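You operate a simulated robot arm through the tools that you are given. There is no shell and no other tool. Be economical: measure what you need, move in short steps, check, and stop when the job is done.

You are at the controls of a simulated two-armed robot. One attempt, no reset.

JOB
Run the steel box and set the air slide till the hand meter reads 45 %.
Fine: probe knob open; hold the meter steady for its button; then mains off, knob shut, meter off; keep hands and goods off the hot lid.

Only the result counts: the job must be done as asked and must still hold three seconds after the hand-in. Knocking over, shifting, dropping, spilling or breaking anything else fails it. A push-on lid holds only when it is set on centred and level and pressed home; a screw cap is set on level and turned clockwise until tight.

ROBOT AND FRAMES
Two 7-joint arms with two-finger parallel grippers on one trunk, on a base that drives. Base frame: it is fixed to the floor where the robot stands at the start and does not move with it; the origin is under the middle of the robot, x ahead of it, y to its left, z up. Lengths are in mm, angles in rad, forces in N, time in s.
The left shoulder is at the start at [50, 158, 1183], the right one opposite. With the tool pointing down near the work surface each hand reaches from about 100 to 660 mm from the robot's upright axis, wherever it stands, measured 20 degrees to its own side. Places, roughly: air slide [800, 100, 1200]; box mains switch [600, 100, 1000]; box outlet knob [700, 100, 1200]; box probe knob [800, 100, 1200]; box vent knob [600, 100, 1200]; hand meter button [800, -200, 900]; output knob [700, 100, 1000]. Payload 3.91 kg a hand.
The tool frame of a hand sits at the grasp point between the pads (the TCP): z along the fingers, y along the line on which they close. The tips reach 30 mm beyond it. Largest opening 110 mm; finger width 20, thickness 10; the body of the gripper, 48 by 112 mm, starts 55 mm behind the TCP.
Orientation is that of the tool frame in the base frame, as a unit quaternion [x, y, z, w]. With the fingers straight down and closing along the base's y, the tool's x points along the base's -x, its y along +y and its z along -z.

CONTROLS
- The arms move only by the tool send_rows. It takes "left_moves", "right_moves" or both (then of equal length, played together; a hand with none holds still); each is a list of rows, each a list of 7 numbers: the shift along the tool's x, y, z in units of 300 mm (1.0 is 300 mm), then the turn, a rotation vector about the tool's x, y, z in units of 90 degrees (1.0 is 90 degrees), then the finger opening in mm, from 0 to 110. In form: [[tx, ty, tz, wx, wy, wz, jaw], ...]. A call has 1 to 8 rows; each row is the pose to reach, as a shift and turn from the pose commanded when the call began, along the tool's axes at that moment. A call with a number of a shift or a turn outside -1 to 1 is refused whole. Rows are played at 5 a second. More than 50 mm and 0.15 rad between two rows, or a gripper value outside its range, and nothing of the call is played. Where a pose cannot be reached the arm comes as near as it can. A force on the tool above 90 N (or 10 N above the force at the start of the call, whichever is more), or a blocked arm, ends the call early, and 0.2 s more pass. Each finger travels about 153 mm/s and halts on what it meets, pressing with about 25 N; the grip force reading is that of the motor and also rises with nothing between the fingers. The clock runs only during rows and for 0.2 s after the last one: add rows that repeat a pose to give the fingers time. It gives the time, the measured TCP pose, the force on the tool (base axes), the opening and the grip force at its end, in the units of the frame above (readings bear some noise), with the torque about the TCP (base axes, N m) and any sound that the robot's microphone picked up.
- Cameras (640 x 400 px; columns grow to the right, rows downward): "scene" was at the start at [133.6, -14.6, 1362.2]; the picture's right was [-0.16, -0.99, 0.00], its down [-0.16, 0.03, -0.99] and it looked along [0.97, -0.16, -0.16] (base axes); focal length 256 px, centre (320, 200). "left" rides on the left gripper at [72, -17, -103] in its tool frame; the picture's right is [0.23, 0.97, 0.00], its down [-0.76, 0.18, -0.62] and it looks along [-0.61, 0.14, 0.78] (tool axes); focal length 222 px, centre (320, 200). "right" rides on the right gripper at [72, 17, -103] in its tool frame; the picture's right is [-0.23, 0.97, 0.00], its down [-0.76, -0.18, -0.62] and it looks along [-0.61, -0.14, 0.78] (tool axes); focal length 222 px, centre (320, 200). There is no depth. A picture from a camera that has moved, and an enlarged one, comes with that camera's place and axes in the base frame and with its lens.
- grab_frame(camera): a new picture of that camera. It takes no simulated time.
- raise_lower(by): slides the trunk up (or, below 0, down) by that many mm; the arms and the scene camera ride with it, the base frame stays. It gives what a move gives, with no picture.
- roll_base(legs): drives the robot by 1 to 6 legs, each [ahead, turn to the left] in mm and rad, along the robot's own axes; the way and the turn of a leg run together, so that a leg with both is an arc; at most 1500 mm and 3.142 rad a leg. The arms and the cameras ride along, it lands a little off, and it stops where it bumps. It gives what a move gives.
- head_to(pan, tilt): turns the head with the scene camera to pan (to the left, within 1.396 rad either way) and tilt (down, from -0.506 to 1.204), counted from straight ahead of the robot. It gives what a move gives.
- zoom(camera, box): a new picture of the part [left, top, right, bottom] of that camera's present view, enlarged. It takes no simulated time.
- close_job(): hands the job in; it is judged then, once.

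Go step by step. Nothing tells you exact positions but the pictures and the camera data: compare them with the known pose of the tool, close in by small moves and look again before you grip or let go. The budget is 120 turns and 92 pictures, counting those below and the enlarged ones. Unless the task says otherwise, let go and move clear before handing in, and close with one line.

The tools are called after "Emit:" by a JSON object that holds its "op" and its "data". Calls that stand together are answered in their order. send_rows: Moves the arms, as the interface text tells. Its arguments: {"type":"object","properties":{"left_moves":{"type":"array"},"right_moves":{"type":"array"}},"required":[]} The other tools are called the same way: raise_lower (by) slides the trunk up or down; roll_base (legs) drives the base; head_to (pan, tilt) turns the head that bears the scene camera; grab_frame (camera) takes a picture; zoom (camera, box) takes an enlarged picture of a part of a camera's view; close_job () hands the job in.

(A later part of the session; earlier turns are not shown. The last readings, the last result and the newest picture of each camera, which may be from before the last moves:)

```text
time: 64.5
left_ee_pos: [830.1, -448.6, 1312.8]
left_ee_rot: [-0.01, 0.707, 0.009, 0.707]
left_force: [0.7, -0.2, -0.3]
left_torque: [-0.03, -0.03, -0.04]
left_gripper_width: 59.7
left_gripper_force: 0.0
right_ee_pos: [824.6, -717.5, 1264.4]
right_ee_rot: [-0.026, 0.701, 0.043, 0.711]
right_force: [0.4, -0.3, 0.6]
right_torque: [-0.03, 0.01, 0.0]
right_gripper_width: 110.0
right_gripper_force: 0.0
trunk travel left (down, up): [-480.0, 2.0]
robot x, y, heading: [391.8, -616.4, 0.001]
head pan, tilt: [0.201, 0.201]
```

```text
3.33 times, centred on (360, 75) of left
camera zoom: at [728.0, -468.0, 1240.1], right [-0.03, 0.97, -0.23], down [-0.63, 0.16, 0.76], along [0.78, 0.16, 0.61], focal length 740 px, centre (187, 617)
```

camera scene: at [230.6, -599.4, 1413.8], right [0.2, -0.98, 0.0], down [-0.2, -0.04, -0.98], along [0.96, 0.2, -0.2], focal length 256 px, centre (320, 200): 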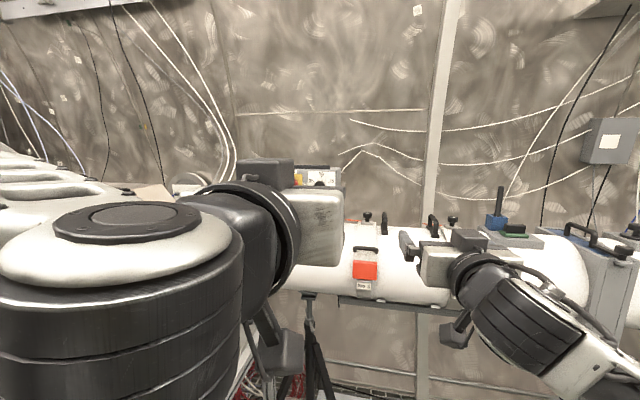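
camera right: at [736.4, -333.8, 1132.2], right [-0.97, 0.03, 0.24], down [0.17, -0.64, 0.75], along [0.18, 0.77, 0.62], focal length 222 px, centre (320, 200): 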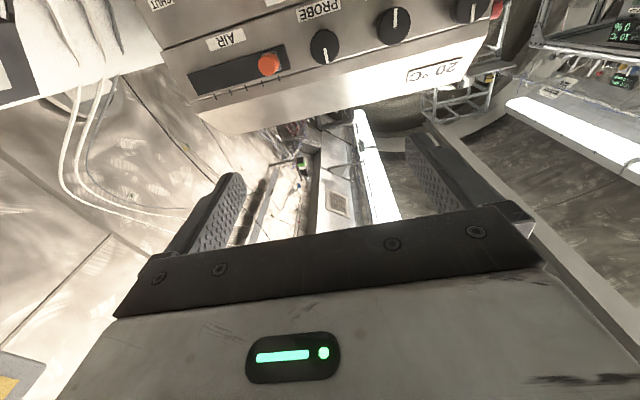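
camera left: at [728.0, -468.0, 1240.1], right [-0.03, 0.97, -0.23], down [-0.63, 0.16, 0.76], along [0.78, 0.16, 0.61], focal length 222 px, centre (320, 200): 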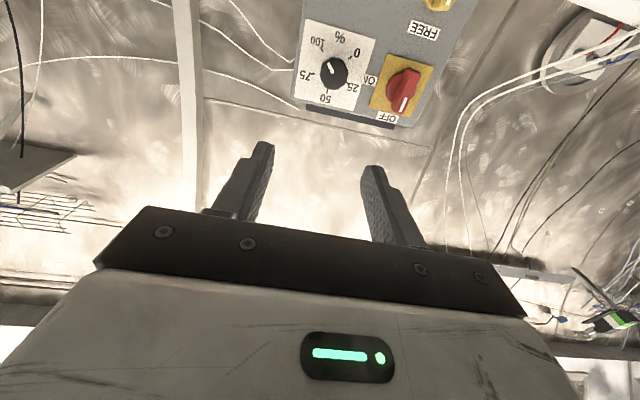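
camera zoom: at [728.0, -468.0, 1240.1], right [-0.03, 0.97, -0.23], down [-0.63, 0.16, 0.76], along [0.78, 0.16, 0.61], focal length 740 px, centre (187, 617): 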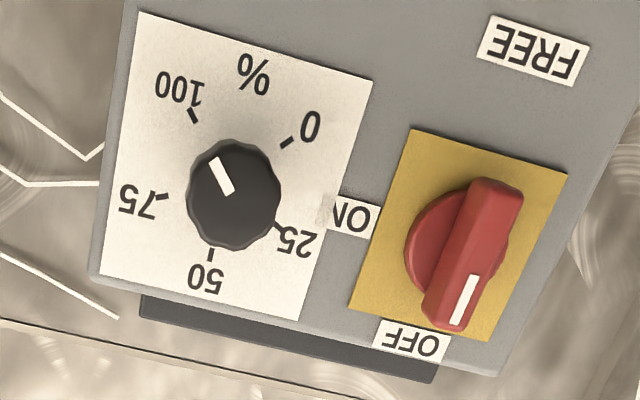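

The pointer is near 100 and the knob face is around (1055, -431, 1286), about 36 mm across. I'll approach with the hand pre-rolled clockwise.

Emit:
{"op": "send_rows", "data": {"left_moves": [[0.011, 0.006, 0.07, 0, 0, 0.09, 60], [0.022, 0.011, 0.14, 0, 0, 0.18, 60], [0.034, 0.017, 0.21, 0, 0, 0.27, 60], [0.045, 0.022, 0.28, 0, 0, 0.36, 60], [0.056, 0.028, 0.35, 0, 0, 0.45, 60], [0.067, 0.034, 0.42, 0, 0, 0.54, 60], [0.079, 0.04, 0.49, 0, 0, 0.63, 60], [0.09, 0.045, 0.56, 0, 0, 0.72, 60]]}}

Emit:
{"op": "grab_frame", "data": {"camera": "left"}}

```text
time: 66.2
left_ee_pos: [997.9, -439.0, 1294.3]
left_ee_rot: [0.369, 0.605, 0.388, 0.589]
left_force: [0.1, 0.3, -0.2]
left_torque: [0.01, -0.01, -0.02]
left_gripper_width: 60.1
left_gripper_force: 0.1
left hand out of reach, approached as far as the arm can: row 7, 8
right_ee_pos: [824.4, -716.9, 1264.0]
right_ee_rot: [-0.028, 0.702, 0.043, 0.711]
right_force: [0.4, 0.8, 0.7]
right_torque: [0.01, -0.03, -0.01]
right_gripper_width: 109.6
right_gripper_force: 0.1
trunk travel left (down, up): [-480.0, 2.0]
robot x, y, heading: [392.8, -618.1, 0.007]
head pan, tilt: [0.201, 0.201]
```

```text
59 pictures are left
camera left: at [892.3, -383.3, 1248.8], right [-0.02, 0.62, 0.78], down [-0.6, -0.63, 0.49], along [0.8, -0.46, 0.38], focal length 222 px, centre (320, 200)
```

left: 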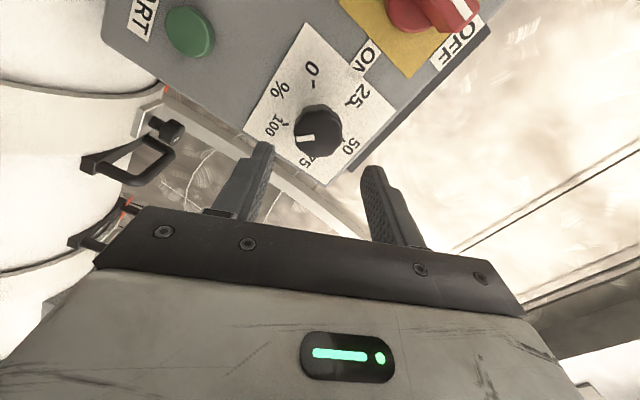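

The arm is at its reach limit; I'll pull back slightly, drive the base 60 mm ahead and correct the aim.

Emit:
{"op": "send_rows", "data": {"left_moves": [[0.018, -0.006, -0.1, 0, 0, 0, 60], [0.035, -0.013, -0.2, 0, 0, 0, 60]]}}

Emit:
{"op": "roll_base", "data": {"legs": [[60, 0]]}}

Emit:
{"op": "send_rows", "data": {"left_moves": [[0, 0, 0.05, 0, 0, 0, 60], [0, 0, 0.1, 0, 0, 0, 60]]}}

Emit:
{"op": "grab_frame", "data": {"camera": "left"}}

```text
time: 66.8
left_ee_pos: [936.3, -435.2, 1290.3]
left_ee_rot: [0.369, 0.605, 0.387, 0.59]
left_force: [0.0, -0.1, 0.8]
left_torque: [0.02, 0.0, -0.01]
left_gripper_width: 59.8
left_gripper_force: 0.1
left hand out of reach, approached as far as the arm can: row 2
right_ee_pos: [824.6, -716.1, 1263.6]
right_ee_rot: [-0.028, 0.701, 0.043, 0.711]
right_force: [0.8, 0.2, 0.5]
right_torque: [-0.01, -0.01, 0.04]
right_gripper_width: 109.9
right_gripper_force: 0.1
trunk travel left (down, up): [-480.0, 2.0]
robot x, y, heading: [389.9, -617.1, 0.003]
head pan, tilt: [0.201, 0.201]
```

```text
time: 67.8
left_ee_pos: [996.9, -434.7, 1289.5]
left_ee_rot: [0.369, 0.605, 0.387, 0.59]
left_force: [-0.2, 0.3, -0.7]
left_torque: [-0.04, 0.03, 0.02]
left_gripper_width: 60.0
left_gripper_force: 0.1
right_ee_pos: [885.2, -715.9, 1263.4]
right_ee_rot: [-0.028, 0.701, 0.044, 0.711]
right_force: [0.8, 0.3, 0.3]
right_torque: [0.01, -0.01, 0.0]
right_gripper_width: 110.1
right_gripper_force: 0.1
trunk travel left (down, up): [-480.0, 2.0]
robot x, y, heading: [450.9, -619.2, 0.006]
head pan, tilt: [0.201, 0.201]
```

```text
time: 68.4
left_ee_pos: [1027.3, -435.3, 1290.9]
left_ee_rot: [0.369, 0.607, 0.387, 0.588]
left_force: [0.1, 1.1, -0.2]
left_torque: [0.01, 0.01, -0.01]
left_gripper_width: 59.7
left_gripper_force: 0.0
left hand out of reach, approached as far as the arm can: row 1
right_ee_pos: [884.8, -717.3, 1263.2]
right_ee_rot: [-0.028, 0.701, 0.043, 0.711]
right_force: [-0.4, -0.4, -0.7]
right_torque: [0.01, 0.03, 0.02]
right_gripper_width: 110.0
right_gripper_force: 0.0
trunk travel left (down, up): [-480.0, 2.0]
robot x, y, heading: [454.3, -620.1, 0.002]
head pan, tilt: [0.201, 0.201]
```

```text
58 pictures are left
camera left: at [921.1, -380.8, 1245.2], right [-0.02, 0.62, 0.78], down [-0.6, -0.63, 0.49], along [0.8, -0.46, 0.38], focal length 222 px, centre (320, 200)
```

left: 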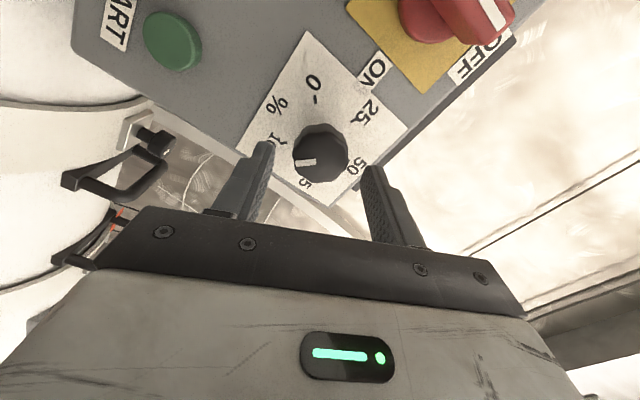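

The knob lies between the fingers. I'll advance 14 mm and close on it.

Emit:
{"op": "send_rows", "data": {"left_moves": [[0, -0.01, 0.047, 0, 0, 0, 60], [0, -0.01, 0.047, 0, 0, 0, 20], [0, -0.01, 0.047, 0, 0, 0, 20], [0, -0.01, 0.047, 0, 0, 0, 20]]}}

Emit:
{"op": "zoom", "data": {"camera": "left", "box": [200, 60, 440, 210]}}

```text
time: 69.4
left_ee_pos: [1027.1, -436.8, 1289.7]
left_ee_rot: [0.37, 0.607, 0.387, 0.587]
left_force: [-0.2, -1.1, -4.9]
left_torque: [-0.13, -0.01, -0.35]
left_gripper_width: 37.3
left_gripper_force: 44.9
left hand out of reach, approached as far as the arm can: row 1, 2, 3, 4
right_ee_pos: [885.4, -716.8, 1263.5]
right_ee_rot: [-0.028, 0.701, 0.044, 0.711]
right_force: [0.7, -0.2, 0.0]
right_torque: [-0.01, -0.01, 0.01]
right_gripper_width: 109.7
right_gripper_force: 0.1
trunk travel left (down, up): [-480.0, 2.0]
robot x, y, heading: [448.1, -621.7, 0.006]
head pan, tilt: [0.201, 0.201]
```

```text
2.67 times, centred on (320, 135) of left
camera zoom: at [921.0, -381.1, 1244.5], right [-0.01, 0.62, 0.78], down [-0.6, -0.63, 0.49], along [0.8, -0.46, 0.38], focal length 592 px, centre (320, 373)
```

zoom: 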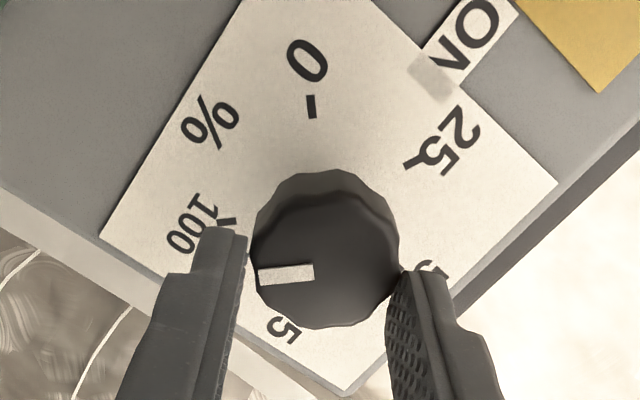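

Gripped; the pointer is exactly at 100. I'll turn it counter-clockwise (two calls), then regrip.

Emit:
{"op": "send_rows", "data": {"left_moves": [[0, 0, 0, 0, 0, -0.09, 20], [0, 0, 0, 0, 0, -0.18, 20], [0, 0, 0, 0, 0, -0.27, 20], [0, 0, 0, 0, 0, -0.36, 20], [0, 0, 0, 0, 0, -0.45, 20], [0, 0, 0, 0, 0, -0.54, 20], [0, 0, 0, 0, 0, -0.63, 20], [0, 0, 0, 0, 0, -0.72, 20]]}}

Emit:
{"op": "send_rows", "data": {"left_moves": [[0, 0, 0, 0, 0, -0.09, 20], [0, 0, 0, 0, 0, -0.18, 20], [0, 0, 0, 0, 0, -0.27, 20], [0, 0, 0, 0, 0, -0.36, 20], [0, 0, 0, 0, 0, -0.45, 20], [0, 0, 0, 0, 0, -0.54, 20], [0, 0, 0, 0, 0, -0.63, 20], [0, 0, 0, 0, 0, -0.72, 20]]}}

Emit:
{"op": "zoom", "data": {"camera": "left", "box": [200, 60, 440, 210]}}

```text
time: 71.2
left_ee_pos: [1027.7, -430.8, 1293.8]
left_ee_rot: [-0.019, 0.708, 0.012, 0.706]
left_force: [3.8, 21.2, 13.0]
left_torque: [0.17, 0.89, 0.05]
left_gripper_width: 37.0
left_gripper_force: 44.6
right_ee_pos: [884.2, -711.7, 1263.3]
right_ee_rot: [-0.028, 0.701, 0.042, 0.711]
right_force: [-0.3, 0.3, 0.2]
right_torque: [-0.01, 0.0, -0.03]
right_gripper_width: 110.1
right_gripper_force: 0.2
trunk travel left (down, up): [-480.0, 2.0]
robot x, y, heading: [449.1, -616.8, 0.009]
head pan, tilt: [0.201, 0.201]
```

```text
time: 73.0
left_ee_pos: [1027.4, -426.3, 1289.6]
left_ee_rot: [-0.398, 0.588, -0.365, 0.602]
left_force: [-4.2, 32.9, 1.1]
left_torque: [0.07, -0.14, 0.27]
left_gripper_width: 36.5
left_gripper_force: 45.2
right_ee_pos: [883.6, -710.3, 1264.0]
right_ee_rot: [-0.03, 0.701, 0.042, 0.711]
right_force: [-0.5, 0.5, -0.6]
right_torque: [0.02, 0.02, 0.0]
right_gripper_width: 109.9
right_gripper_force: 0.0
trunk travel left (down, up): [-480.0, 2.0]
robot x, y, heading: [453.6, -619.6, 0.005]
head pan, tilt: [0.201, 0.201]
```

```text
2.67 times, centred on (320, 135) of left
camera zoom: at [926.7, -503.8, 1275.0], right [-0.02, 0.2, -0.98], down [-0.66, 0.74, 0.16], along [0.75, 0.65, 0.12], focal length 592 px, centre (320, 373)
```

zoom: 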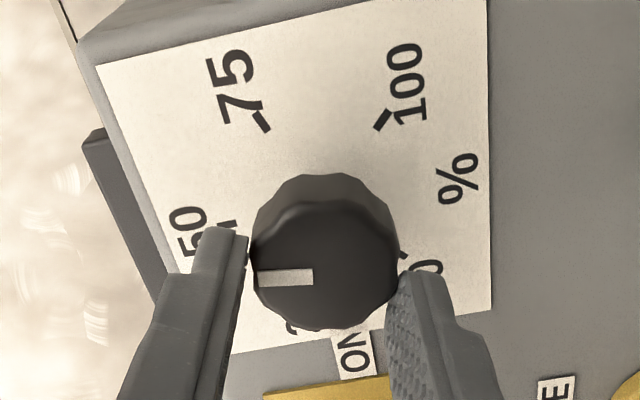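

Works: it's at 50 now. I'll open, roll back in place, and regrip.

Emit:
{"op": "send_rows", "data": {"left_moves": [[0, 0, 0, 0, 0, 0, 60], [0, 0, 0, 0, 0, 0, 60], [0, 0, 0, 0, 0, 0.09, 60], [0, 0, 0, 0, 0, 0.18, 60], [0, 0, 0, 0, 0, 0.27, 60], [0, 0, 0, 0, 0, 0.36, 60], [0, 0, 0, 0, 0, 0.45, 60], [0, 0, 0, 0, 0, 0.54, 60]]}}

Emit:
{"op": "send_rows", "data": {"left_moves": [[0, 0, 0, 0, 0, 0.09, 60], [0, 0, 0, 0, 0, 0.18, 60], [0, 0, 0, 0, 0, 0.27, 60], [0, 0, 0, 0, 0, 0.36, 60], [0, 0, 0, 0, 0, 0.45, 60], [0, 0, 0, 0, 0, 0.54, 60], [0, 0, 0, 0, 0, 0.63, 60], [0, 0, 0, 0, 0, 0.72, 60]]}}

Emit:
{"op": "zoom", "data": {"camera": "left", "box": [200, 60, 440, 210]}}

```text
time: 74.8
left_ee_pos: [1027.5, -436.3, 1292.4]
left_ee_rot: [-0.113, 0.701, -0.087, 0.699]
left_force: [0.9, -0.5, -0.1]
left_torque: [0.01, 0.03, -0.02]
left_gripper_width: 59.9
left_gripper_force: 0.1
right_ee_pos: [884.3, -716.3, 1263.0]
right_ee_rot: [-0.028, 0.701, 0.044, 0.711]
right_force: [0.0, -0.2, 0.5]
right_torque: [0.03, 0.04, -0.06]
right_gripper_width: 109.9
right_gripper_force: 0.0
trunk travel left (down, up): [-480.0, 2.0]
robot x, y, heading: [452.3, -616.6, 0.004]
head pan, tilt: [0.201, 0.201]
```

```text
time: 76.6
left_ee_pos: [1026.2, -436.4, 1291.8]
left_ee_rot: [0.282, 0.652, 0.3, 0.637]
left_force: [0.0, 0.2, -1.4]
left_torque: [-0.01, -0.01, -0.01]
left_gripper_width: 59.9
left_gripper_force: 0.1
right_ee_pos: [884.7, -715.5, 1263.8]
right_ee_rot: [-0.027, 0.701, 0.043, 0.711]
right_force: [-0.1, 0.1, 0.7]
right_torque: [0.0, -0.05, -0.01]
right_gripper_width: 110.2
right_gripper_force: 0.2
trunk travel left (down, up): [-480.0, 2.0]
robot x, y, heading: [453.5, -619.2, 0.003]
head pan, tilt: [0.201, 0.201]
```

```text
2.67 times, centred on (320, 135) of left
camera zoom: at [921.4, -396.2, 1231.3], right [-0.02, 0.81, 0.58], down [-0.6, -0.48, 0.64], along [0.8, -0.33, 0.5], focal length 592 px, centre (320, 373)
```

zoom: 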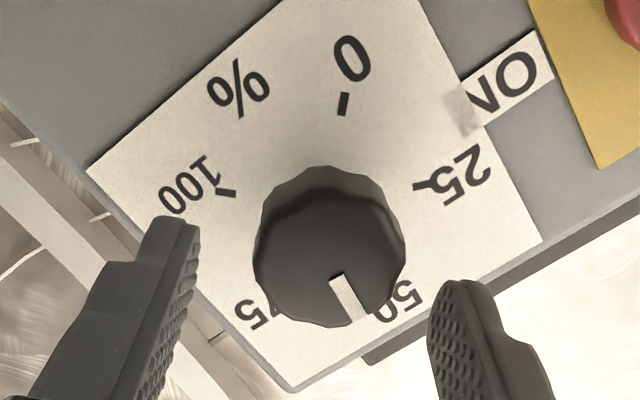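

Now grip again and turn counter-clockwise about 130°.

Emit:
{"op": "send_rows", "data": {"left_moves": [[0, 0.01, 0, 0, 0, 0, 20], [0, 0.01, 0, 0, 0, 0, 20], [0, 0.01, 0, 0, 0, -0.09, 20], [0, 0.01, 0, 0, 0, -0.18, 20], [0, 0.01, 0, 0, 0, -0.27, 20], [0, 0.01, 0, 0, 0, -0.36, 20], [0, 0.01, 0, 0, 0, -0.45, 20], [0, 0.01, 0, 0, 0, -0.54, 20]]}}

Emit:
{"op": "send_rows", "data": {"left_moves": [[0, 0, 0, 0, 0, -0.09, 20], [0, 0, 0, 0, 0, -0.18, 20], [0, 0, 0, 0, 0, -0.27, 20], [0, 0, 0, 0, 0, -0.36, 20], [0, 0, 0, 0, 0, -0.45, 20], [0, 0, 0, 0, 0, -0.54, 20], [0, 0, 0, 0, 0, -0.63, 20], [0, 0, 0, 0, 0, -0.72, 20]]}}

Emit:
{"op": "zoom", "data": {"camera": "left", "box": [200, 60, 440, 210]}}

```text
time: 78.4
left_ee_pos: [1012.3, -434.4, 1284.6]
left_ee_rot: [-0.017, 0.713, 0.013, 0.701]
left_force: [-0.1, -1.4, 0.2]
left_torque: [0.03, -0.01, 0.02]
left_gripper_width: 19.9
left_gripper_force: 0.0
left hand out of reach, approached as far as the arm can: row 4, 5, 6, 7, 8
right_ee_pos: [884.0, -716.1, 1264.4]
right_ee_rot: [-0.027, 0.701, 0.042, 0.711]
right_force: [-0.4, -0.3, 0.2]
right_torque: [-0.01, 0.0, 0.01]
right_gripper_width: 109.8
right_gripper_force: 0.1
trunk travel left (down, up): [-480.0, 2.0]
robot x, y, heading: [450.0, -620.5, -0.001]
head pan, tilt: [0.201, 0.201]
```

```text
time: 80.2
left_ee_pos: [1013.1, -436.7, 1285.6]
left_ee_rot: [-0.393, 0.592, -0.368, 0.6]
left_force: [0.2, -0.7, 0.2]
left_torque: [-0.02, -0.02, 0.01]
left_gripper_width: 20.1
left_gripper_force: 0.0
left hand out of reach, approached as far as the arm can: row 1, 2, 3, 4, 5, 6, 7, 8
right_ee_pos: [883.9, -716.6, 1263.3]
right_ee_rot: [-0.028, 0.701, 0.043, 0.711]
right_force: [0.2, 0.2, -0.5]
right_torque: [0.01, 0.01, 0.01]
right_gripper_width: 110.0
right_gripper_force: 0.1
trunk travel left (down, up): [-480.0, 2.0]
robot x, y, heading: [453.8, -616.7, 0.003]
head pan, tilt: [0.201, 0.201]
```

```text
2.67 times, centred on (320, 135) of left
camera zoom: at [912.8, -513.3, 1271.8], right [-0.02, 0.2, -0.98], down [-0.65, 0.74, 0.17], along [0.76, 0.64, 0.12], focal length 592 px, centre (320, 373)
```

zoom: 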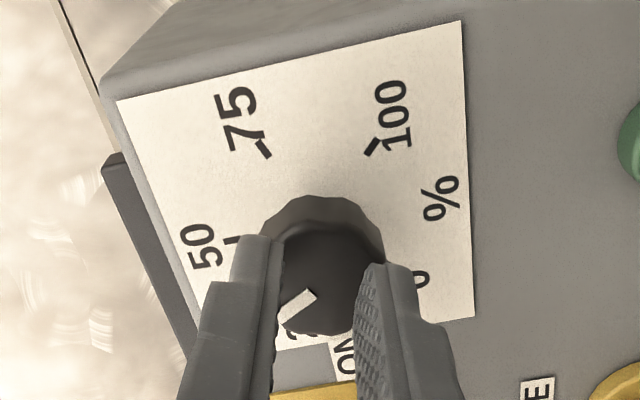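

The arm's reach made the fingers slip off the knob. I'll open, roll back, and drive the base 40 mm ahead for better reach.

Emit:
{"op": "send_rows", "data": {"left_moves": [[0, 0, -0.05, 0, 0, 0, 60], [0, 0, -0.05, 0, 0, 0.09, 60], [0, 0, -0.05, 0, 0, 0.18, 60], [0, 0, -0.05, 0, 0, 0.27, 60], [0, 0, -0.05, 0, 0, 0.36, 60], [0, 0, -0.05, 0, 0, 0.45, 60], [0, 0, -0.05, 0, 0, 0.54, 60], [0, 0, -0.05, 0, 0, 0.63, 60]]}}

Emit:
{"op": "send_rows", "data": {"left_moves": [[0, 0, 0, 0, 0, 0.09, 60], [0, 0, 0, 0, 0, 0.18, 60], [0, 0, 0, 0, 0, 0.27, 60], [0, 0, 0, 0, 0, 0.36, 60], [0, 0, 0, 0, 0, 0.45, 60], [0, 0, 0, 0, 0, 0.54, 60]]}}

Emit:
{"op": "roll_base", "data": {"legs": [[40, 0]]}}

Emit:
{"op": "zoom", "data": {"camera": "left", "box": [200, 60, 440, 210]}}

```text
time: 82.0
left_ee_pos: [998.8, -436.5, 1286.5]
left_ee_rot: [-0.062, 0.707, -0.037, 0.704]
left_force: [0.3, 0.3, 0.7]
left_torque: [0.0, 0.02, -0.01]
left_gripper_width: 59.9
left_gripper_force: 0.0
right_ee_pos: [884.3, -715.8, 1263.8]
right_ee_rot: [-0.027, 0.701, 0.043, 0.711]
right_force: [0.2, 0.5, -0.2]
right_torque: [-0.01, -0.01, 0.0]
right_gripper_width: 109.9
right_gripper_force: 0.1
trunk travel left (down, up): [-480.0, 2.0]
robot x, y, heading: [447.5, -614.7, 0.002]
head pan, tilt: [0.201, 0.201]
```

```text
time: 83.4
left_ee_pos: [998.6, -438.1, 1287.9]
left_ee_rot: [0.235, 0.669, 0.255, 0.657]
left_force: [0.2, 0.0, 0.1]
left_torque: [-0.04, 0.0, -0.01]
left_gripper_width: 60.0
left_gripper_force: 0.1
right_ee_pos: [883.9, -716.8, 1264.7]
right_ee_rot: [-0.028, 0.701, 0.043, 0.711]
right_force: [-0.2, 0.4, -0.2]
right_torque: [-0.01, -0.01, 0.0]
right_gripper_width: 110.2
right_gripper_force: 0.0
trunk travel left (down, up): [-480.0, 2.0]
robot x, y, heading: [452.6, -616.5, 0.008]
head pan, tilt: [0.201, 0.201]
```

```text
time: 84.3
left_ee_pos: [1040.4, -438.0, 1286.8]
left_ee_rot: [0.233, 0.67, 0.255, 0.657]
left_force: [-0.1, 0.1, -0.9]
left_torque: [-0.01, 0.0, 0.0]
left_gripper_width: 59.9
left_gripper_force: 0.0
right_ee_pos: [925.2, -715.3, 1263.5]
right_ee_rot: [-0.027, 0.702, 0.043, 0.711]
right_force: [0.0, -0.3, -0.1]
right_torque: [0.0, -0.03, -0.02]
right_gripper_width: 110.2
right_gripper_force: 0.1
trunk travel left (down, up): [-480.0, 2.0]
robot x, y, heading: [494.0, -617.4, 0.002]
head pan, tilt: [0.201, 0.201]
```

```text
2.67 times, centred on (320, 135) of left
camera zoom: at [934.6, -407.0, 1220.5], right [-0.03, 0.89, 0.46], down [-0.61, -0.38, 0.7], along [0.8, -0.26, 0.55], focal length 592 px, centre (320, 373)
```

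zoom: 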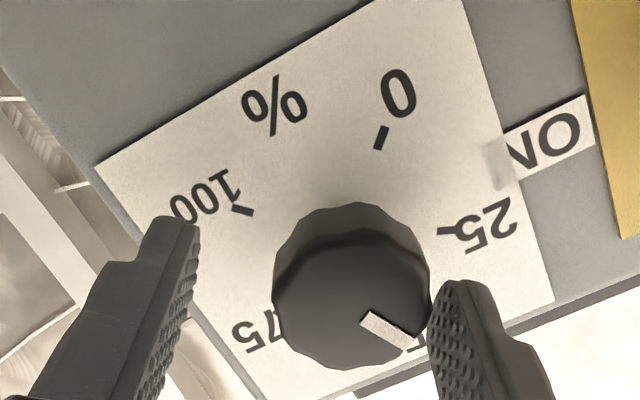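

Good depth; I'll shift 8 mm sideways to centre, then grip and turn counter-clockwise.

Emit:
{"op": "send_rows", "data": {"left_moves": [[0, 0.025, 0, 0, 0, 0, 60], [0, 0.025, 0, 0, 0, 0, 20], [0, 0.025, 0, 0, 0, 0, 20], [0, 0.025, 0, 0, 0, -0.09, 20], [0, 0.025, 0, 0, 0, -0.18, 20], [0, 0.025, 0, 0, 0, -0.27, 20], [0, 0.025, 0, 0, 0, -0.36, 20], [0, 0.025, 0, 0, 0, -0.45, 20]]}}

Emit:
{"op": "send_rows", "data": {"left_moves": [[0, 0, 0, 0, 0, -0.09, 20], [0, 0, 0, 0, 0, -0.18, 20], [0, 0, 0, 0, 0, -0.27, 20], [0, 0, 0, 0, 0, -0.36, 20], [0, 0, 0, 0, 0, -0.45, 20], [0, 0, 0, 0, 0, -0.54, 20], [0, 0, 0, 0, 0, -0.63, 20], [0, 0, 0, 0, 0, -0.72, 20]]}}

Emit:
{"op": "zoom", "data": {"camera": "left", "box": [200, 60, 440, 210]}}

```text
time: 86.1
left_ee_pos: [1037.2, -431.2, 1292.1]
left_ee_rot: [-0.015, 0.709, 0.011, 0.705]
left_force: [-4.3, 5.0, -1.1]
left_torque: [0.05, 0.94, -0.68]
left_gripper_width: 37.5
left_gripper_force: 43.9
right_ee_pos: [922.9, -715.1, 1264.1]
right_ee_rot: [-0.027, 0.701, 0.043, 0.712]
right_force: [0.3, -0.4, 0.8]
right_torque: [0.02, 0.0, 0.0]
right_gripper_width: 109.8
right_gripper_force: 0.1
trunk travel left (down, up): [-480.0, 2.0]
robot x, y, heading: [494.5, -615.0, 0.004]
head pan, tilt: [0.201, 0.201]
```

```text
time: 87.9
left_ee_pos: [1038.2, -428.2, 1288.2]
left_ee_rot: [-0.393, 0.593, -0.367, 0.6]
left_force: [-7.9, 19.2, -14.0]
left_torque: [1.2, -0.45, -0.15]
left_gripper_width: 37.6
left_gripper_force: 45.2
right_ee_pos: [924.7, -712.6, 1265.1]
right_ee_rot: [-0.028, 0.701, 0.043, 0.712]
right_force: [0.6, -0.4, 0.1]
right_torque: [0.0, 0.02, -0.02]
right_gripper_width: 110.1
right_gripper_force: 0.1
trunk travel left (down, up): [-480.0, 2.0]
robot x, y, heading: [495.8, -618.5, 0.003]
head pan, tilt: [0.201, 0.201]
```

```text
2.67 times, centred on (320, 135) of left
camera zoom: at [937.0, -503.5, 1274.3], right [-0.02, 0.21, -0.98], down [-0.65, 0.74, 0.17], along [0.76, 0.64, 0.12], focal length 592 px, centre (320, 373)
```

zoom: 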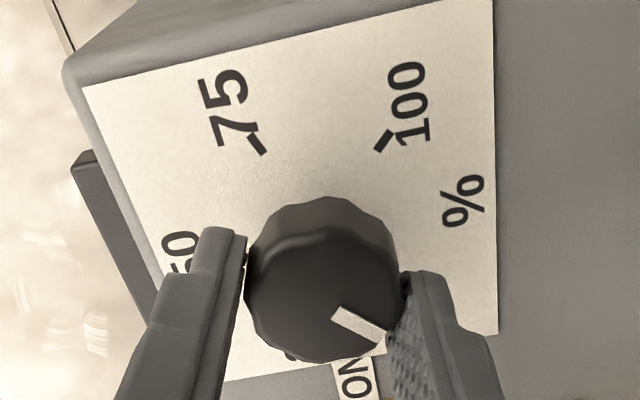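

The torque rise shows the 0 stop was reached. I'll release, back off, and verify from a distance.

Emit:
{"op": "send_rows", "data": {"left_moves": [[0, 0, 0, 0, 0, 0, 60], [0, 0, 0, 0, 0, 0, 60], [0, 0, -0.12, 0, 0, 0.05, 60], [0, 0, -0.25, 0, 0, 0.14, 60], [0, 0, -0.35, 0, 0, 0.23, 60], [0, 0, -0.4, 0, 0, 0.32, 60], [0, 0, -0.4, 0, 0, 0.41, 60], [0, 0, -0.4, 0, 0, 0.5, 60]]}}

Emit:
{"op": "zoom", "data": {"camera": "left", "box": [200, 20, 440, 170]}}

```text
time: 89.7
left_ee_pos: [937.2, -441.2, 1298.7]
left_ee_rot: [-0.134, 0.697, -0.109, 0.696]
left_force: [0.6, 0.2, -0.2]
left_torque: [-0.02, -0.01, -0.02]
left_gripper_width: 60.0
left_gripper_force: 0.0
left hand out of reach, approached as far as the arm can: row 5, 6, 7, 8
right_ee_pos: [924.4, -715.9, 1263.6]
right_ee_rot: [-0.027, 0.701, 0.044, 0.711]
right_force: [0.2, 0.0, 1.2]
right_torque: [0.01, 0.0, 0.02]
right_gripper_width: 109.7
right_gripper_force: 0.1
trunk travel left (down, up): [-480.0, 2.0]
robot x, y, heading: [491.2, -619.3, 0.0]
head pan, tilt: [0.201, 0.201]
```

```text
2.67 times, centred on (320, 95) of left
camera zoom: at [833.5, -485.0, 1236.7], right [-0.03, 0.84, -0.54], down [-0.63, 0.4, 0.66], along [0.77, 0.36, 0.52], focal length 592 px, centre (320, 480)
```

zoom: 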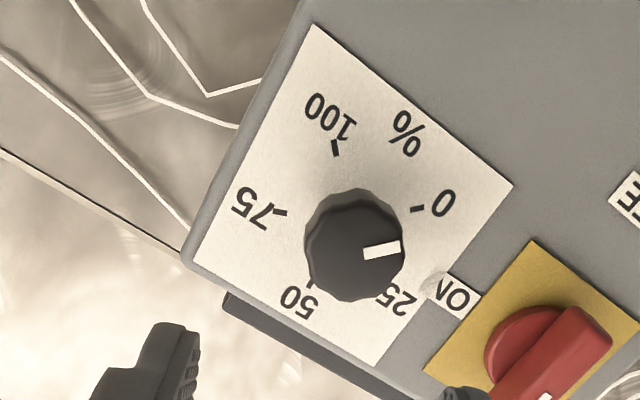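

The knob reads 0 again. Now I'll back off a little and turn to face the panel, well left of the duct this time.

Emit:
{"op": "roll_base", "data": {"legs": [[-40, 0], [0, 1.571]]}}

Emit:
{"op": "head_to", "data": {"pan": -0.3, "tilt": 0.5}}

Emit:
{"op": "grab_frame", "data": {"camera": "scene"}}

```text
time: 94.4
left_ee_pos: [281.2, -171.8, 1297.9]
left_ee_rot: [0.585, -0.401, -0.411, -0.573]
left_force: [0.0, 0.0, -0.6]
left_torque: [0.01, 0.01, 0.01]
left_gripper_width: 60.0
left_gripper_force: 0.0
right_ee_pos: [555.1, -186.5, 1264.0]
right_ee_rot: [-0.513, 0.479, 0.531, 0.475]
right_force: [0.0, 0.3, -0.6]
right_torque: [0.01, -0.02, 0.02]
right_gripper_width: 110.1
right_gripper_force: 0.0
trunk travel left (down, up): [-480.0, 2.0]
robot x, y, heading: [452.8, -621.0, 1.563]
head pan, tilt: [0.201, 0.201]
```

```text
time: 95.3
left_ee_pos: [281.1, -172.1, 1297.9]
left_ee_rot: [0.585, -0.401, -0.411, -0.573]
left_force: [-0.4, -0.3, 0.1]
left_torque: [0.01, -0.03, 0.0]
left_gripper_width: 59.8
left_gripper_force: 0.1
right_ee_pos: [555.4, -187.8, 1263.4]
right_ee_rot: [-0.513, 0.479, 0.532, 0.475]
right_force: [0.6, -0.1, 0.0]
right_torque: [0.01, -0.01, -0.01]
right_gripper_width: 110.1
right_gripper_force: 0.0
trunk travel left (down, up): [-480.0, 2.0]
robot x, y, heading: [455.6, -616.5, 1.564]
head pan, tilt: [-0.3, 0.499]
```

```text
50 pictures are left
camera scene: at [482.3, -490.6, 1386.2], right [0.95, -0.3, 0.0], down [-0.14, -0.46, -0.88], along [0.27, 0.84, -0.48], focal length 256 px, centre (320, 200)
```

scene: 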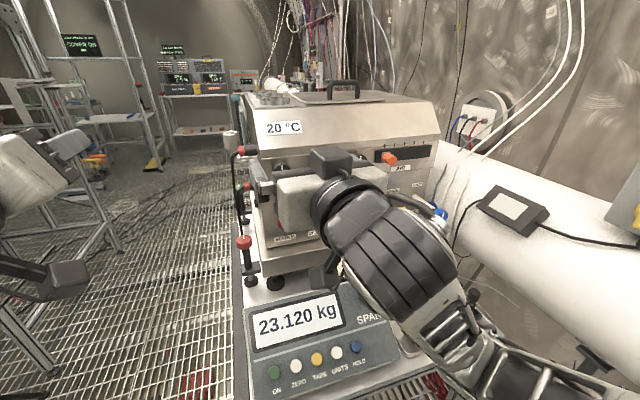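

I'm well placed. I'll drive 70 mm closer, then bring the right hand in front of the PROBE knob with its yaw corrected.

Emit:
{"op": "roll_base", "data": {"legs": [[70, 0]]}}

Emit:
{"op": "send_rows", "data": {"right_moves": [[0.038, -0.087, 0.01, 0.007, 0, 0, 90], [0.077, -0.175, 0.03, 0.015, 0, 0, 80], [0.115, -0.262, 0.06, 0.022, 0, 0, 70], [0.154, -0.35, 0.09, 0.029, 0, 0, 70], [0.192, -0.437, 0.12, 0.036, 0, 0, 70], [0.23, -0.524, 0.16, 0.044, 0, 0, 70], [0.269, -0.612, 0.2, 0.051, 0, 0, 70], [0.307, -0.699, 0.227, 0.058, 0, 0, 70]]}}

Emit:
{"op": "grab_frame", "data": {"camera": "scene"}}

Emit:
{"op": "grab_frame", "data": {"camera": "right"}}

```text
time: 96.5
left_ee_pos: [283.1, -106.6, 1298.1]
left_ee_rot: [0.586, -0.4, -0.412, -0.572]
left_force: [0.4, -0.6, -0.3]
left_torque: [0.0, -0.02, -0.02]
left_gripper_width: 60.2
left_gripper_force: 0.0
right_ee_pos: [556.7, -120.8, 1265.1]
right_ee_rot: [-0.512, 0.479, 0.53, 0.476]
right_force: [0.8, -1.0, 0.0]
right_torque: [-0.02, 0.03, -0.03]
right_gripper_width: 110.2
right_gripper_force: 0.0
trunk travel left (down, up): [-480.0, 2.0]
robot x, y, heading: [452.4, -549.9, 1.567]
head pan, tilt: [-0.3, 0.499]
stopped in leg 1: the robot was blocked; the commanded pose is now the measured one
```

```text
time: 98.3
left_ee_pos: [282.1, -105.2, 1298.4]
left_ee_rot: [0.585, -0.401, -0.411, -0.572]
left_force: [-0.5, 0.2, -0.5]
left_torque: [0.01, 0.0, -0.01]
left_gripper_width: 59.9
left_gripper_force: 0.2
right_ee_pos: [757.2, -32.4, 1168.3]
right_ee_rot: [-0.49, 0.503, 0.507, 0.499]
right_force: [-1.2, 0.1, -1.3]
right_torque: [0.0, -0.01, 0.02]
right_gripper_width: 70.2
right_gripper_force: 0.0
right hand out of reach, approached as far as the arm can: row 1, 2
trunk travel left (down, up): [-480.0, 2.0]
robot x, y, heading: [451.5, -548.3, 1.562]
head pan, tilt: [-0.3, 0.499]
```

```text
49 pictures are left
camera scene: at [483.2, -423.6, 1386.2], right [0.95, -0.3, 0.0], down [-0.15, -0.46, -0.88], along [0.27, 0.84, -0.48], focal length 256 px, centre (320, 200)
```

scene: 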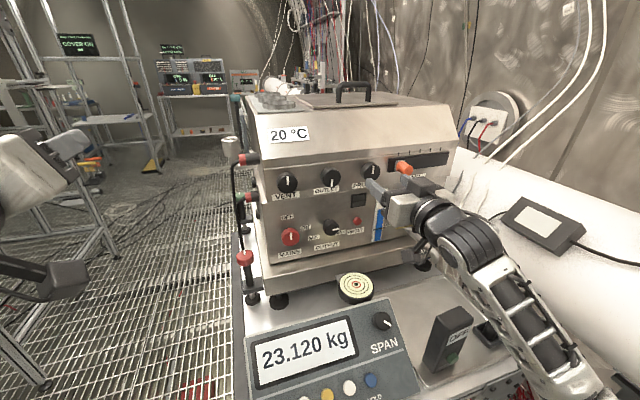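

```text
48 pictures are left
camera right: at [737.9, -135.7, 1095.5], right [-0.97, 0.0, 0.25], down [0.19, -0.63, 0.75], along [0.16, 0.77, 0.61], focal length 222 px, centre (320, 200)
```

right: 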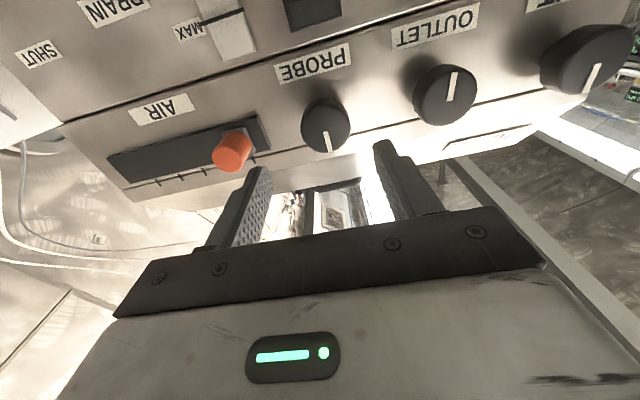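

The knob face is confirmed near (752, 51, 1166). I'll move in, close on it.

Emit:
{"op": "send_rows", "data": {"right_moves": [[0.007, 0.015, 0.1, 0, 0, 0, 70], [0.007, 0.015, 0.227, 0, 0, 0, 70], [0.007, 0.015, 0.227, 0, 0, 0, 30], [0.007, 0.015, 0.227, 0, 0, 0, 30], [0.007, 0.015, 0.227, 0, 0, 0, 30]]}}

Emit:
{"op": "grab_frame", "data": {"camera": "right"}}

```text
time: 99.5
left_ee_pos: [280.9, -104.5, 1297.9]
left_ee_rot: [0.586, -0.401, -0.412, -0.571]
left_force: [0.2, -0.2, -0.5]
left_torque: [0.0, 0.02, 0.0]
left_gripper_width: 60.1
left_gripper_force: 0.1
right_ee_pos: [751.5, 35.6, 1168.4]
right_ee_rot: [-0.49, 0.503, 0.508, 0.498]
right_force: [-0.9, 4.2, 0.3]
right_torque: [0.22, 0.04, 0.36]
right_gripper_width: 41.9
right_gripper_force: 44.8
trunk travel left (down, up): [-480.0, 2.0]
robot x, y, heading: [451.9, -548.9, 1.561]
head pan, tilt: [-0.3, 0.499]
```

```text
47 pictures are left
camera right: at [732.6, -67.7, 1095.4], right [-0.97, 0.0, 0.25], down [0.19, -0.63, 0.75], along [0.16, 0.77, 0.61], focal length 222 px, centre (320, 200)
```

right: 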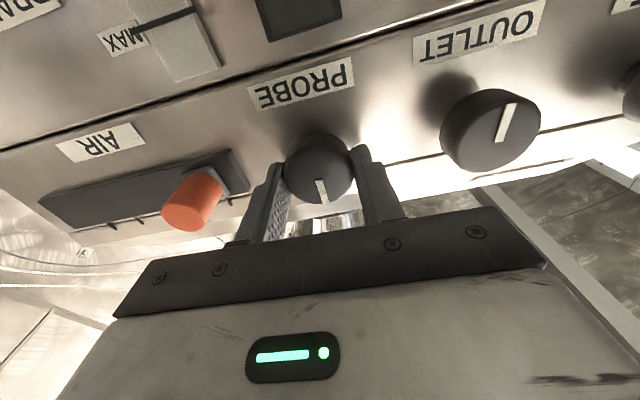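

Gripped. I'll try turning it counter-clockwise gently and watch the torque and pointer.

Emit:
{"op": "send_rows", "data": {"right_moves": [[0, 0, 0, 0, 0, -0.09, 30], [0, 0, 0, 0, 0, -0.18, 30], [0, 0, 0, 0, 0, -0.27, 30], [0, 0, 0, 0, 0, -0.27, 30]]}}

Emit:
{"op": "zoom", "data": {"camera": "right", "box": [220, 60, 420, 220]}}

```text
time: 100.5
left_ee_pos: [280.2, -105.2, 1298.9]
left_ee_rot: [0.586, -0.401, -0.411, -0.572]
left_force: [0.8, 0.3, 0.3]
left_torque: [-0.01, -0.01, 0.0]
left_gripper_width: 59.9
left_gripper_force: 0.0
right_ee_pos: [751.1, 35.3, 1167.3]
right_ee_rot: [-0.586, 0.387, 0.392, 0.594]
right_force: [-7.7, 4.0, 1.5]
right_torque: [0.52, 0.04, 1.29]
right_gripper_width: 41.9
right_gripper_force: 44.7
trunk travel left (down, up): [-480.0, 2.0]
robot x, y, heading: [452.4, -553.3, 1.567]
head pan, tilt: [-0.3, 0.499]
```

```text
2.50 times, centred on (320, 140) of right
camera zoom: at [762.9, -67.7, 1093.9], right [-0.98, 0.0, -0.17], down [-0.14, -0.63, 0.76], along [-0.11, 0.77, 0.62], focal length 555 px, centre (320, 350)
```

zoom: 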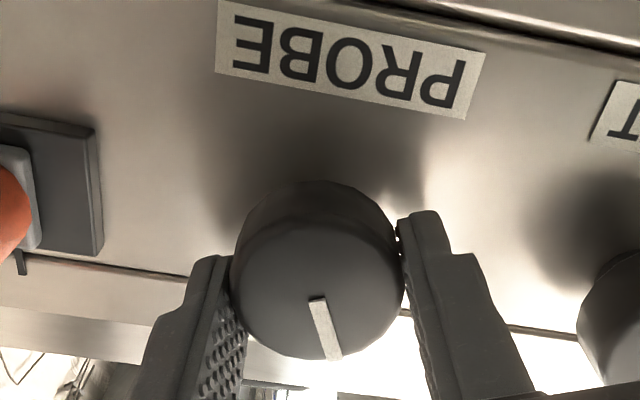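

The knob turns freely counter-clockwise. I'll continue.

Emit:
{"op": "send_rows", "data": {"right_moves": [[0, 0, 0, 0, 0, -0.09, 30], [0, 0, 0, 0, 0, -0.18, 30], [0, 0, 0, 0, 0, -0.27, 30], [0, 0, 0, 0, 0, -0.36, 30], [0, 0, 0, 0, 0, -0.45, 30], [0, 0, 0, 0, 0, -0.54, 30], [0, 0, 0, 0, 0, -0.63, 30], [0, 0, 0, 0, 0, -0.72, 30]]}}

Emit:
{"op": "zoom", "data": {"camera": "right", "box": [220, 60, 420, 220]}}

```text
time: 102.3
left_ee_pos: [279.4, -105.3, 1298.0]
left_ee_rot: [0.587, -0.399, -0.411, -0.571]
left_force: [-0.8, 0.0, 0.8]
left_torque: [0.01, -0.01, -0.02]
left_gripper_width: 60.1
left_gripper_force: 0.0
right_ee_pos: [749.3, 35.0, 1164.4]
right_ee_rot: [-0.704, 0.012, 0.013, 0.71]
right_force: [-20.1, -4.8, -11.8]
right_torque: [-0.42, 0.01, 1.22]
right_gripper_width: 41.8
right_gripper_force: 45.3
trunk travel left (down, up): [-480.0, 2.0]
robot x, y, heading: [451.1, -548.4, 1.558]
head pan, tilt: [-0.3, 0.499]
```

```text
2.50 times, centred on (320, 140) of right
camera zoom: at [820.3, -68.4, 1145.6], right [-0.26, 0.01, -0.97], down [-0.75, -0.63, 0.2], along [-0.6, 0.78, 0.17], focal length 555 px, centre (320, 350)
```

zoom: 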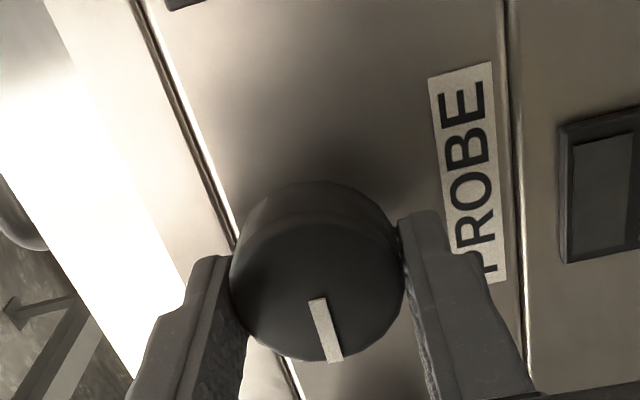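

It's at 90° with no stop; the OUTLET knob points straight down, so I'll continue towards 180° if the wrist permits.

Emit:
{"op": "send_rows", "data": {"right_moves": [[0, 0, 0, 0, 0, -0.09, 30], [0, 0, 0, 0, 0, -0.18, 30], [0, 0, 0, 0, 0, -0.27, 30], [0, 0, 0, 0, 0, -0.36, 30], [0, 0, 0, 0, 0, -0.45, 30], [0, 0, 0, 0, 0, -0.54, 30], [0, 0, 0, 0, 0, -0.63, 30], [0, 0, 0, 0, 0, -0.72, 30]]}}

Emit:
{"op": "zoom", "data": {"camera": "right", "box": [220, 60, 420, 220]}}

```text
time: 104.1
left_ee_pos: [280.7, -105.1, 1297.8]
left_ee_rot: [0.587, -0.4, -0.41, -0.572]
left_force: [-0.1, -0.5, -0.7]
left_torque: [0.01, 0.0, -0.03]
left_gripper_width: 59.9
left_gripper_force: 0.1
right_ee_pos: [748.9, 35.9, 1161.4]
right_ee_rot: [-0.603, -0.368, -0.369, 0.605]
right_force: [-13.1, -8.1, -19.0]
right_torque: [-0.38, -0.03, 1.16]
right_gripper_width: 41.5
right_gripper_force: 45.1
trunk travel left (down, up): [-480.0, 2.0]
robot x, y, heading: [451.6, -553.8, 1.56]
head pan, tilt: [-0.3, 0.499]
```

```text
2.50 times, centred on (320, 140) of right
camera zoom: at [798.2, -68.8, 1219.5], right [0.76, 0.0, -0.65], down [-0.51, -0.62, -0.6], along [-0.4, 0.78, -0.47], focal length 555 px, centre (320, 350)
```

zoom: 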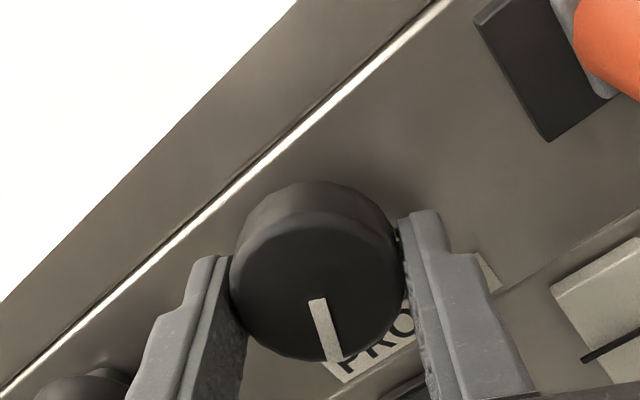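

Still turning freely at ~154°. I'll finish to 180°.

Emit:
{"op": "send_rows", "data": {"right_moves": [[0, 0, 0, 0, 0, -0.09, 30], [0, 0, 0, 0, 0, -0.18, 30], [0, 0, 0, 0, 0, -0.27, 30], [0, 0, 0, 0, 0, -0.32, 30], [0, 0, 0, 0, 0, -0.32, 30]]}}

Emit:
{"op": "zoom", "data": {"camera": "right", "box": [220, 60, 420, 220]}}

```text
time: 105.3
left_ee_pos: [282.5, -104.8, 1298.1]
left_ee_rot: [0.586, -0.402, -0.411, -0.571]
left_force: [-0.3, -0.5, 0.1]
left_torque: [0.0, -0.01, 0.02]
left_gripper_width: 60.1
left_gripper_force: 0.0
right_ee_pos: [751.8, 35.6, 1162.9]
right_ee_rot: [0.493, 0.505, 0.508, -0.494]
right_force: [-10.3, -8.4, -19.1]
right_torque: [-0.4, 0.77, 0.38]
right_gripper_width: 41.6
right_gripper_force: 45.5
trunk travel left (down, up): [-480.0, 2.0]
robot x, y, heading: [449.0, -551.7, 1.562]
head pan, tilt: [-0.3, 0.499]
```

```text
2.50 times, centred on (320, 140) of right
camera zoom: at [766.3, -68.9, 1236.1], right [0.98, 0.0, -0.2], down [-0.16, -0.62, -0.77], along [-0.12, 0.78, -0.61], focal length 555 px, centre (320, 350)
```

zoom: 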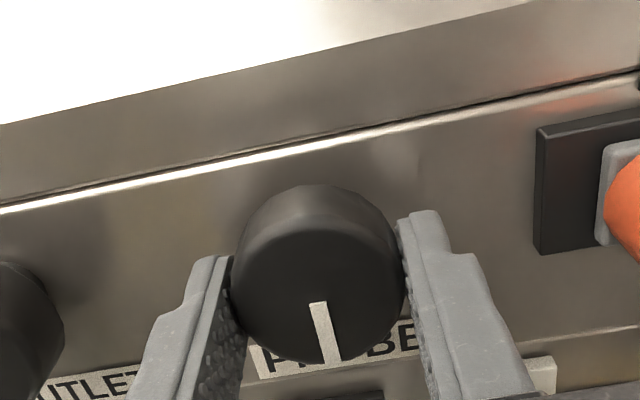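

The stop torque shows PROBE fully open, pointing down like OUTLET. I'll release and move to the MAINS knob, estimated at (564, 50, 1026).

Emit:
{"op": "send_rows", "data": {"right_moves": [[0, 0, 0, 0, 0, 0, 70], [0, 0, 0, 0, 0, 0, 70], [0, 0, -0.16, 0, 0, 0, 70], [-0.093, -0.125, -0.17, 0, 0, 0, 70], [-0.185, -0.25, -0.18, 0, 0, 0, 70], [-0.278, -0.376, -0.2, 0, 0, 0, 70], [-0.37, -0.502, -0.22, 0, 0, 0, 70], [-0.463, -0.627, -0.24, 0, 0, 0, 70]]}}

Emit:
{"op": "grab_frame", "data": {"camera": "right"}}

Emit:
{"op": "grab_frame", "data": {"camera": "scene"}}

```text
time: 107.1
left_ee_pos: [280.4, -105.2, 1298.5]
left_ee_rot: [0.586, -0.401, -0.412, -0.571]
left_force: [0.2, -0.8, -0.2]
left_torque: [-0.02, -0.02, 0.0]
left_gripper_width: 59.9
left_gripper_force: 0.0
right_ee_pos: [568.2, -34.3, 1023.2]
right_ee_rot: [0.49, 0.503, 0.511, -0.496]
right_force: [0.0, 0.1, 0.5]
right_torque: [0.0, 0.0, 0.02]
right_gripper_width: 69.9
right_gripper_force: 0.0
trunk travel left (down, up): [-480.0, 2.0]
robot x, y, heading: [450.0, -552.2, 1.557]
head pan, tilt: [-0.3, 0.499]
```

```text
42 pictures are left
camera right: at [581.2, -139.5, 1095.5], right [0.98, 0.0, -0.2], down [-0.16, -0.61, -0.77], along [-0.12, 0.79, -0.6], focal length 222 px, centre (320, 200)
```

right: 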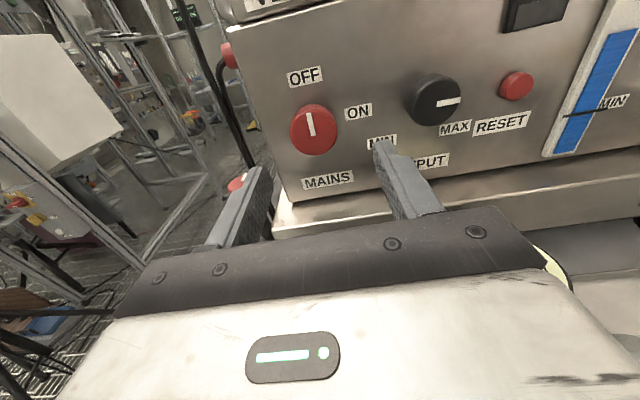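

```text
41 pictures are left
camera scene: at [482.4, -423.6, 1386.2], right [0.95, -0.3, 0.0], down [-0.14, -0.46, -0.88], along [0.27, 0.84, -0.48], focal length 256 px, centre (320, 200)
```

scene: 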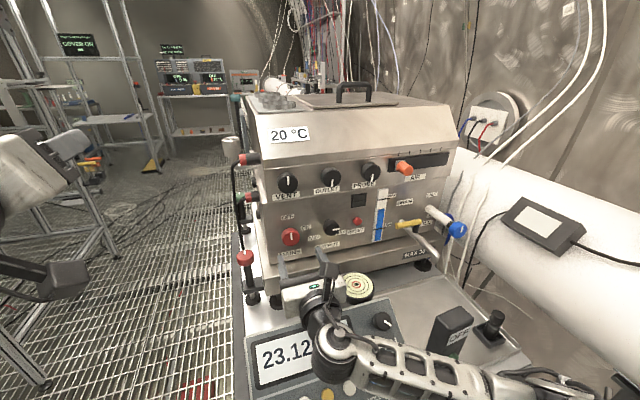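

MAINS is confirmed at (563, 50, 1027). Moving in, gripping and turning it clockwise.

Emit:
{"op": "send_rows", "data": {"right_moves": [[0.013, -0.018, 0.1, 0, 0, 0, 70], [0.013, -0.018, 0.23, 0, 0, 0, 70], [0.013, -0.018, 0.23, 0, 0, 0, 30], [0.013, -0.018, 0.23, 0, 0, 0, 30], [0.013, -0.018, 0.23, 0, 0, 0.09, 30], [0.013, -0.018, 0.23, 0, 0, 0.18, 30], [0.013, -0.018, 0.23, 0, 0, 0.27, 30], [0.013, -0.018, 0.23, 0, 0, 0.36, 30]]}}

Emit:
{"op": "grab_frame", "data": {"camera": "right"}}

```text
time: 108.9
left_ee_pos: [281.5, -105.7, 1298.7]
left_ee_rot: [0.585, -0.402, -0.411, -0.572]
left_force: [-0.4, 0.1, 0.3]
left_torque: [-0.02, 0.03, -0.03]
left_gripper_width: 60.0
left_gripper_force: 0.0
right_ee_pos: [563.9, 34.7, 1026.3]
right_ee_rot: [-0.613, -0.344, -0.352, 0.619]
right_force: [-1.9, 1.7, 1.3]
right_torque: [-0.53, 0.02, -1.24]
right_gripper_width: 41.9
right_gripper_force: 44.9
trunk travel left (down, up): [-480.0, 2.0]
robot x, y, heading: [454.1, -550.4, 1.559]
head pan, tilt: [-0.3, 0.499]
```

```text
40 pictures are left
camera right: at [614.3, -70.0, 1080.2], right [0.72, 0.01, -0.7], down [-0.55, -0.61, -0.57], along [-0.43, 0.79, -0.44], focal length 222 px, centre (320, 200)
```

right: 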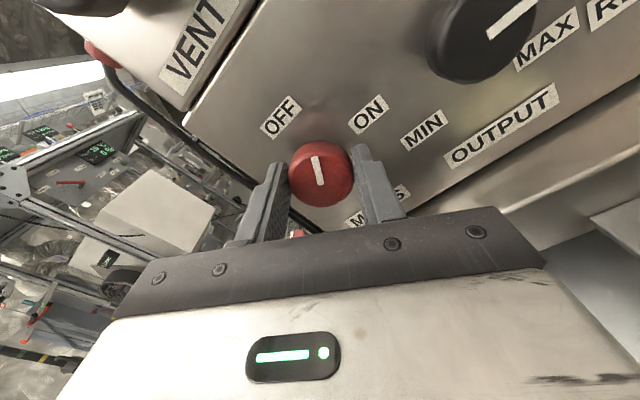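

It turns. I'll continue clockwise to ON.

Emit:
{"op": "send_rows", "data": {"right_moves": [[0, 0, 0, 0, 0, 0.09, 30], [0, 0, 0, 0, 0, 0.18, 30], [0, 0, 0, 0, 0, 0.27, 30], [0, 0, 0, 0, 0, 0.36, 30], [0, 0, 0, 0, 0, 0.45, 30], [0, 0, 0, 0, 0, 0.54, 30], [0, 0, 0, 0, 0, 0.63, 30], [0, 0, 0, 0, 0, 0.63, 30]]}}

Emit:
{"op": "grab_frame", "data": {"camera": "right"}}

```text
time: 110.7
left_ee_pos: [282.0, -103.4, 1299.1]
left_ee_rot: [0.586, -0.401, -0.412, -0.571]
left_force: [0.6, 0.2, 0.1]
left_torque: [0.03, -0.03, -0.04]
left_gripper_width: 60.0
left_gripper_force: 0.1
right_ee_pos: [564.8, 34.8, 1024.7]
right_ee_rot: [-0.705, -0.011, -0.016, 0.709]
right_force: [8.3, -2.4, -10.0]
right_torque: [-0.73, -0.03, -0.56]
right_gripper_width: 41.6
right_gripper_force: 44.9
trunk travel left (down, up): [-480.0, 2.0]
robot x, y, heading: [450.0, -553.8, 1.563]
head pan, tilt: [-0.3, 0.499]
```

```text
39 pictures are left
camera right: at [636.7, -69.4, 1010.8], right [-0.19, 0.01, -0.98], down [-0.77, -0.62, 0.14], along [-0.61, 0.79, 0.12], focal length 222 px, centre (320, 200)
```

right: 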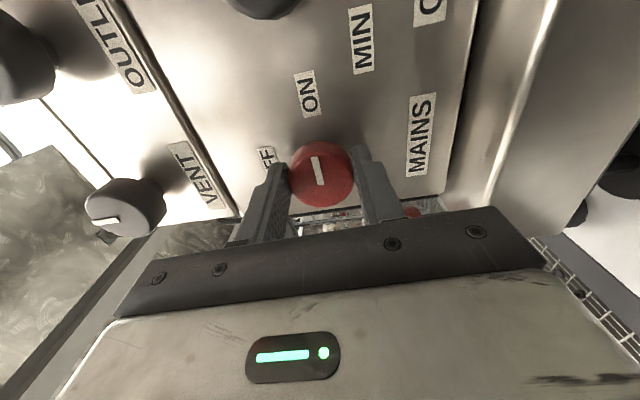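

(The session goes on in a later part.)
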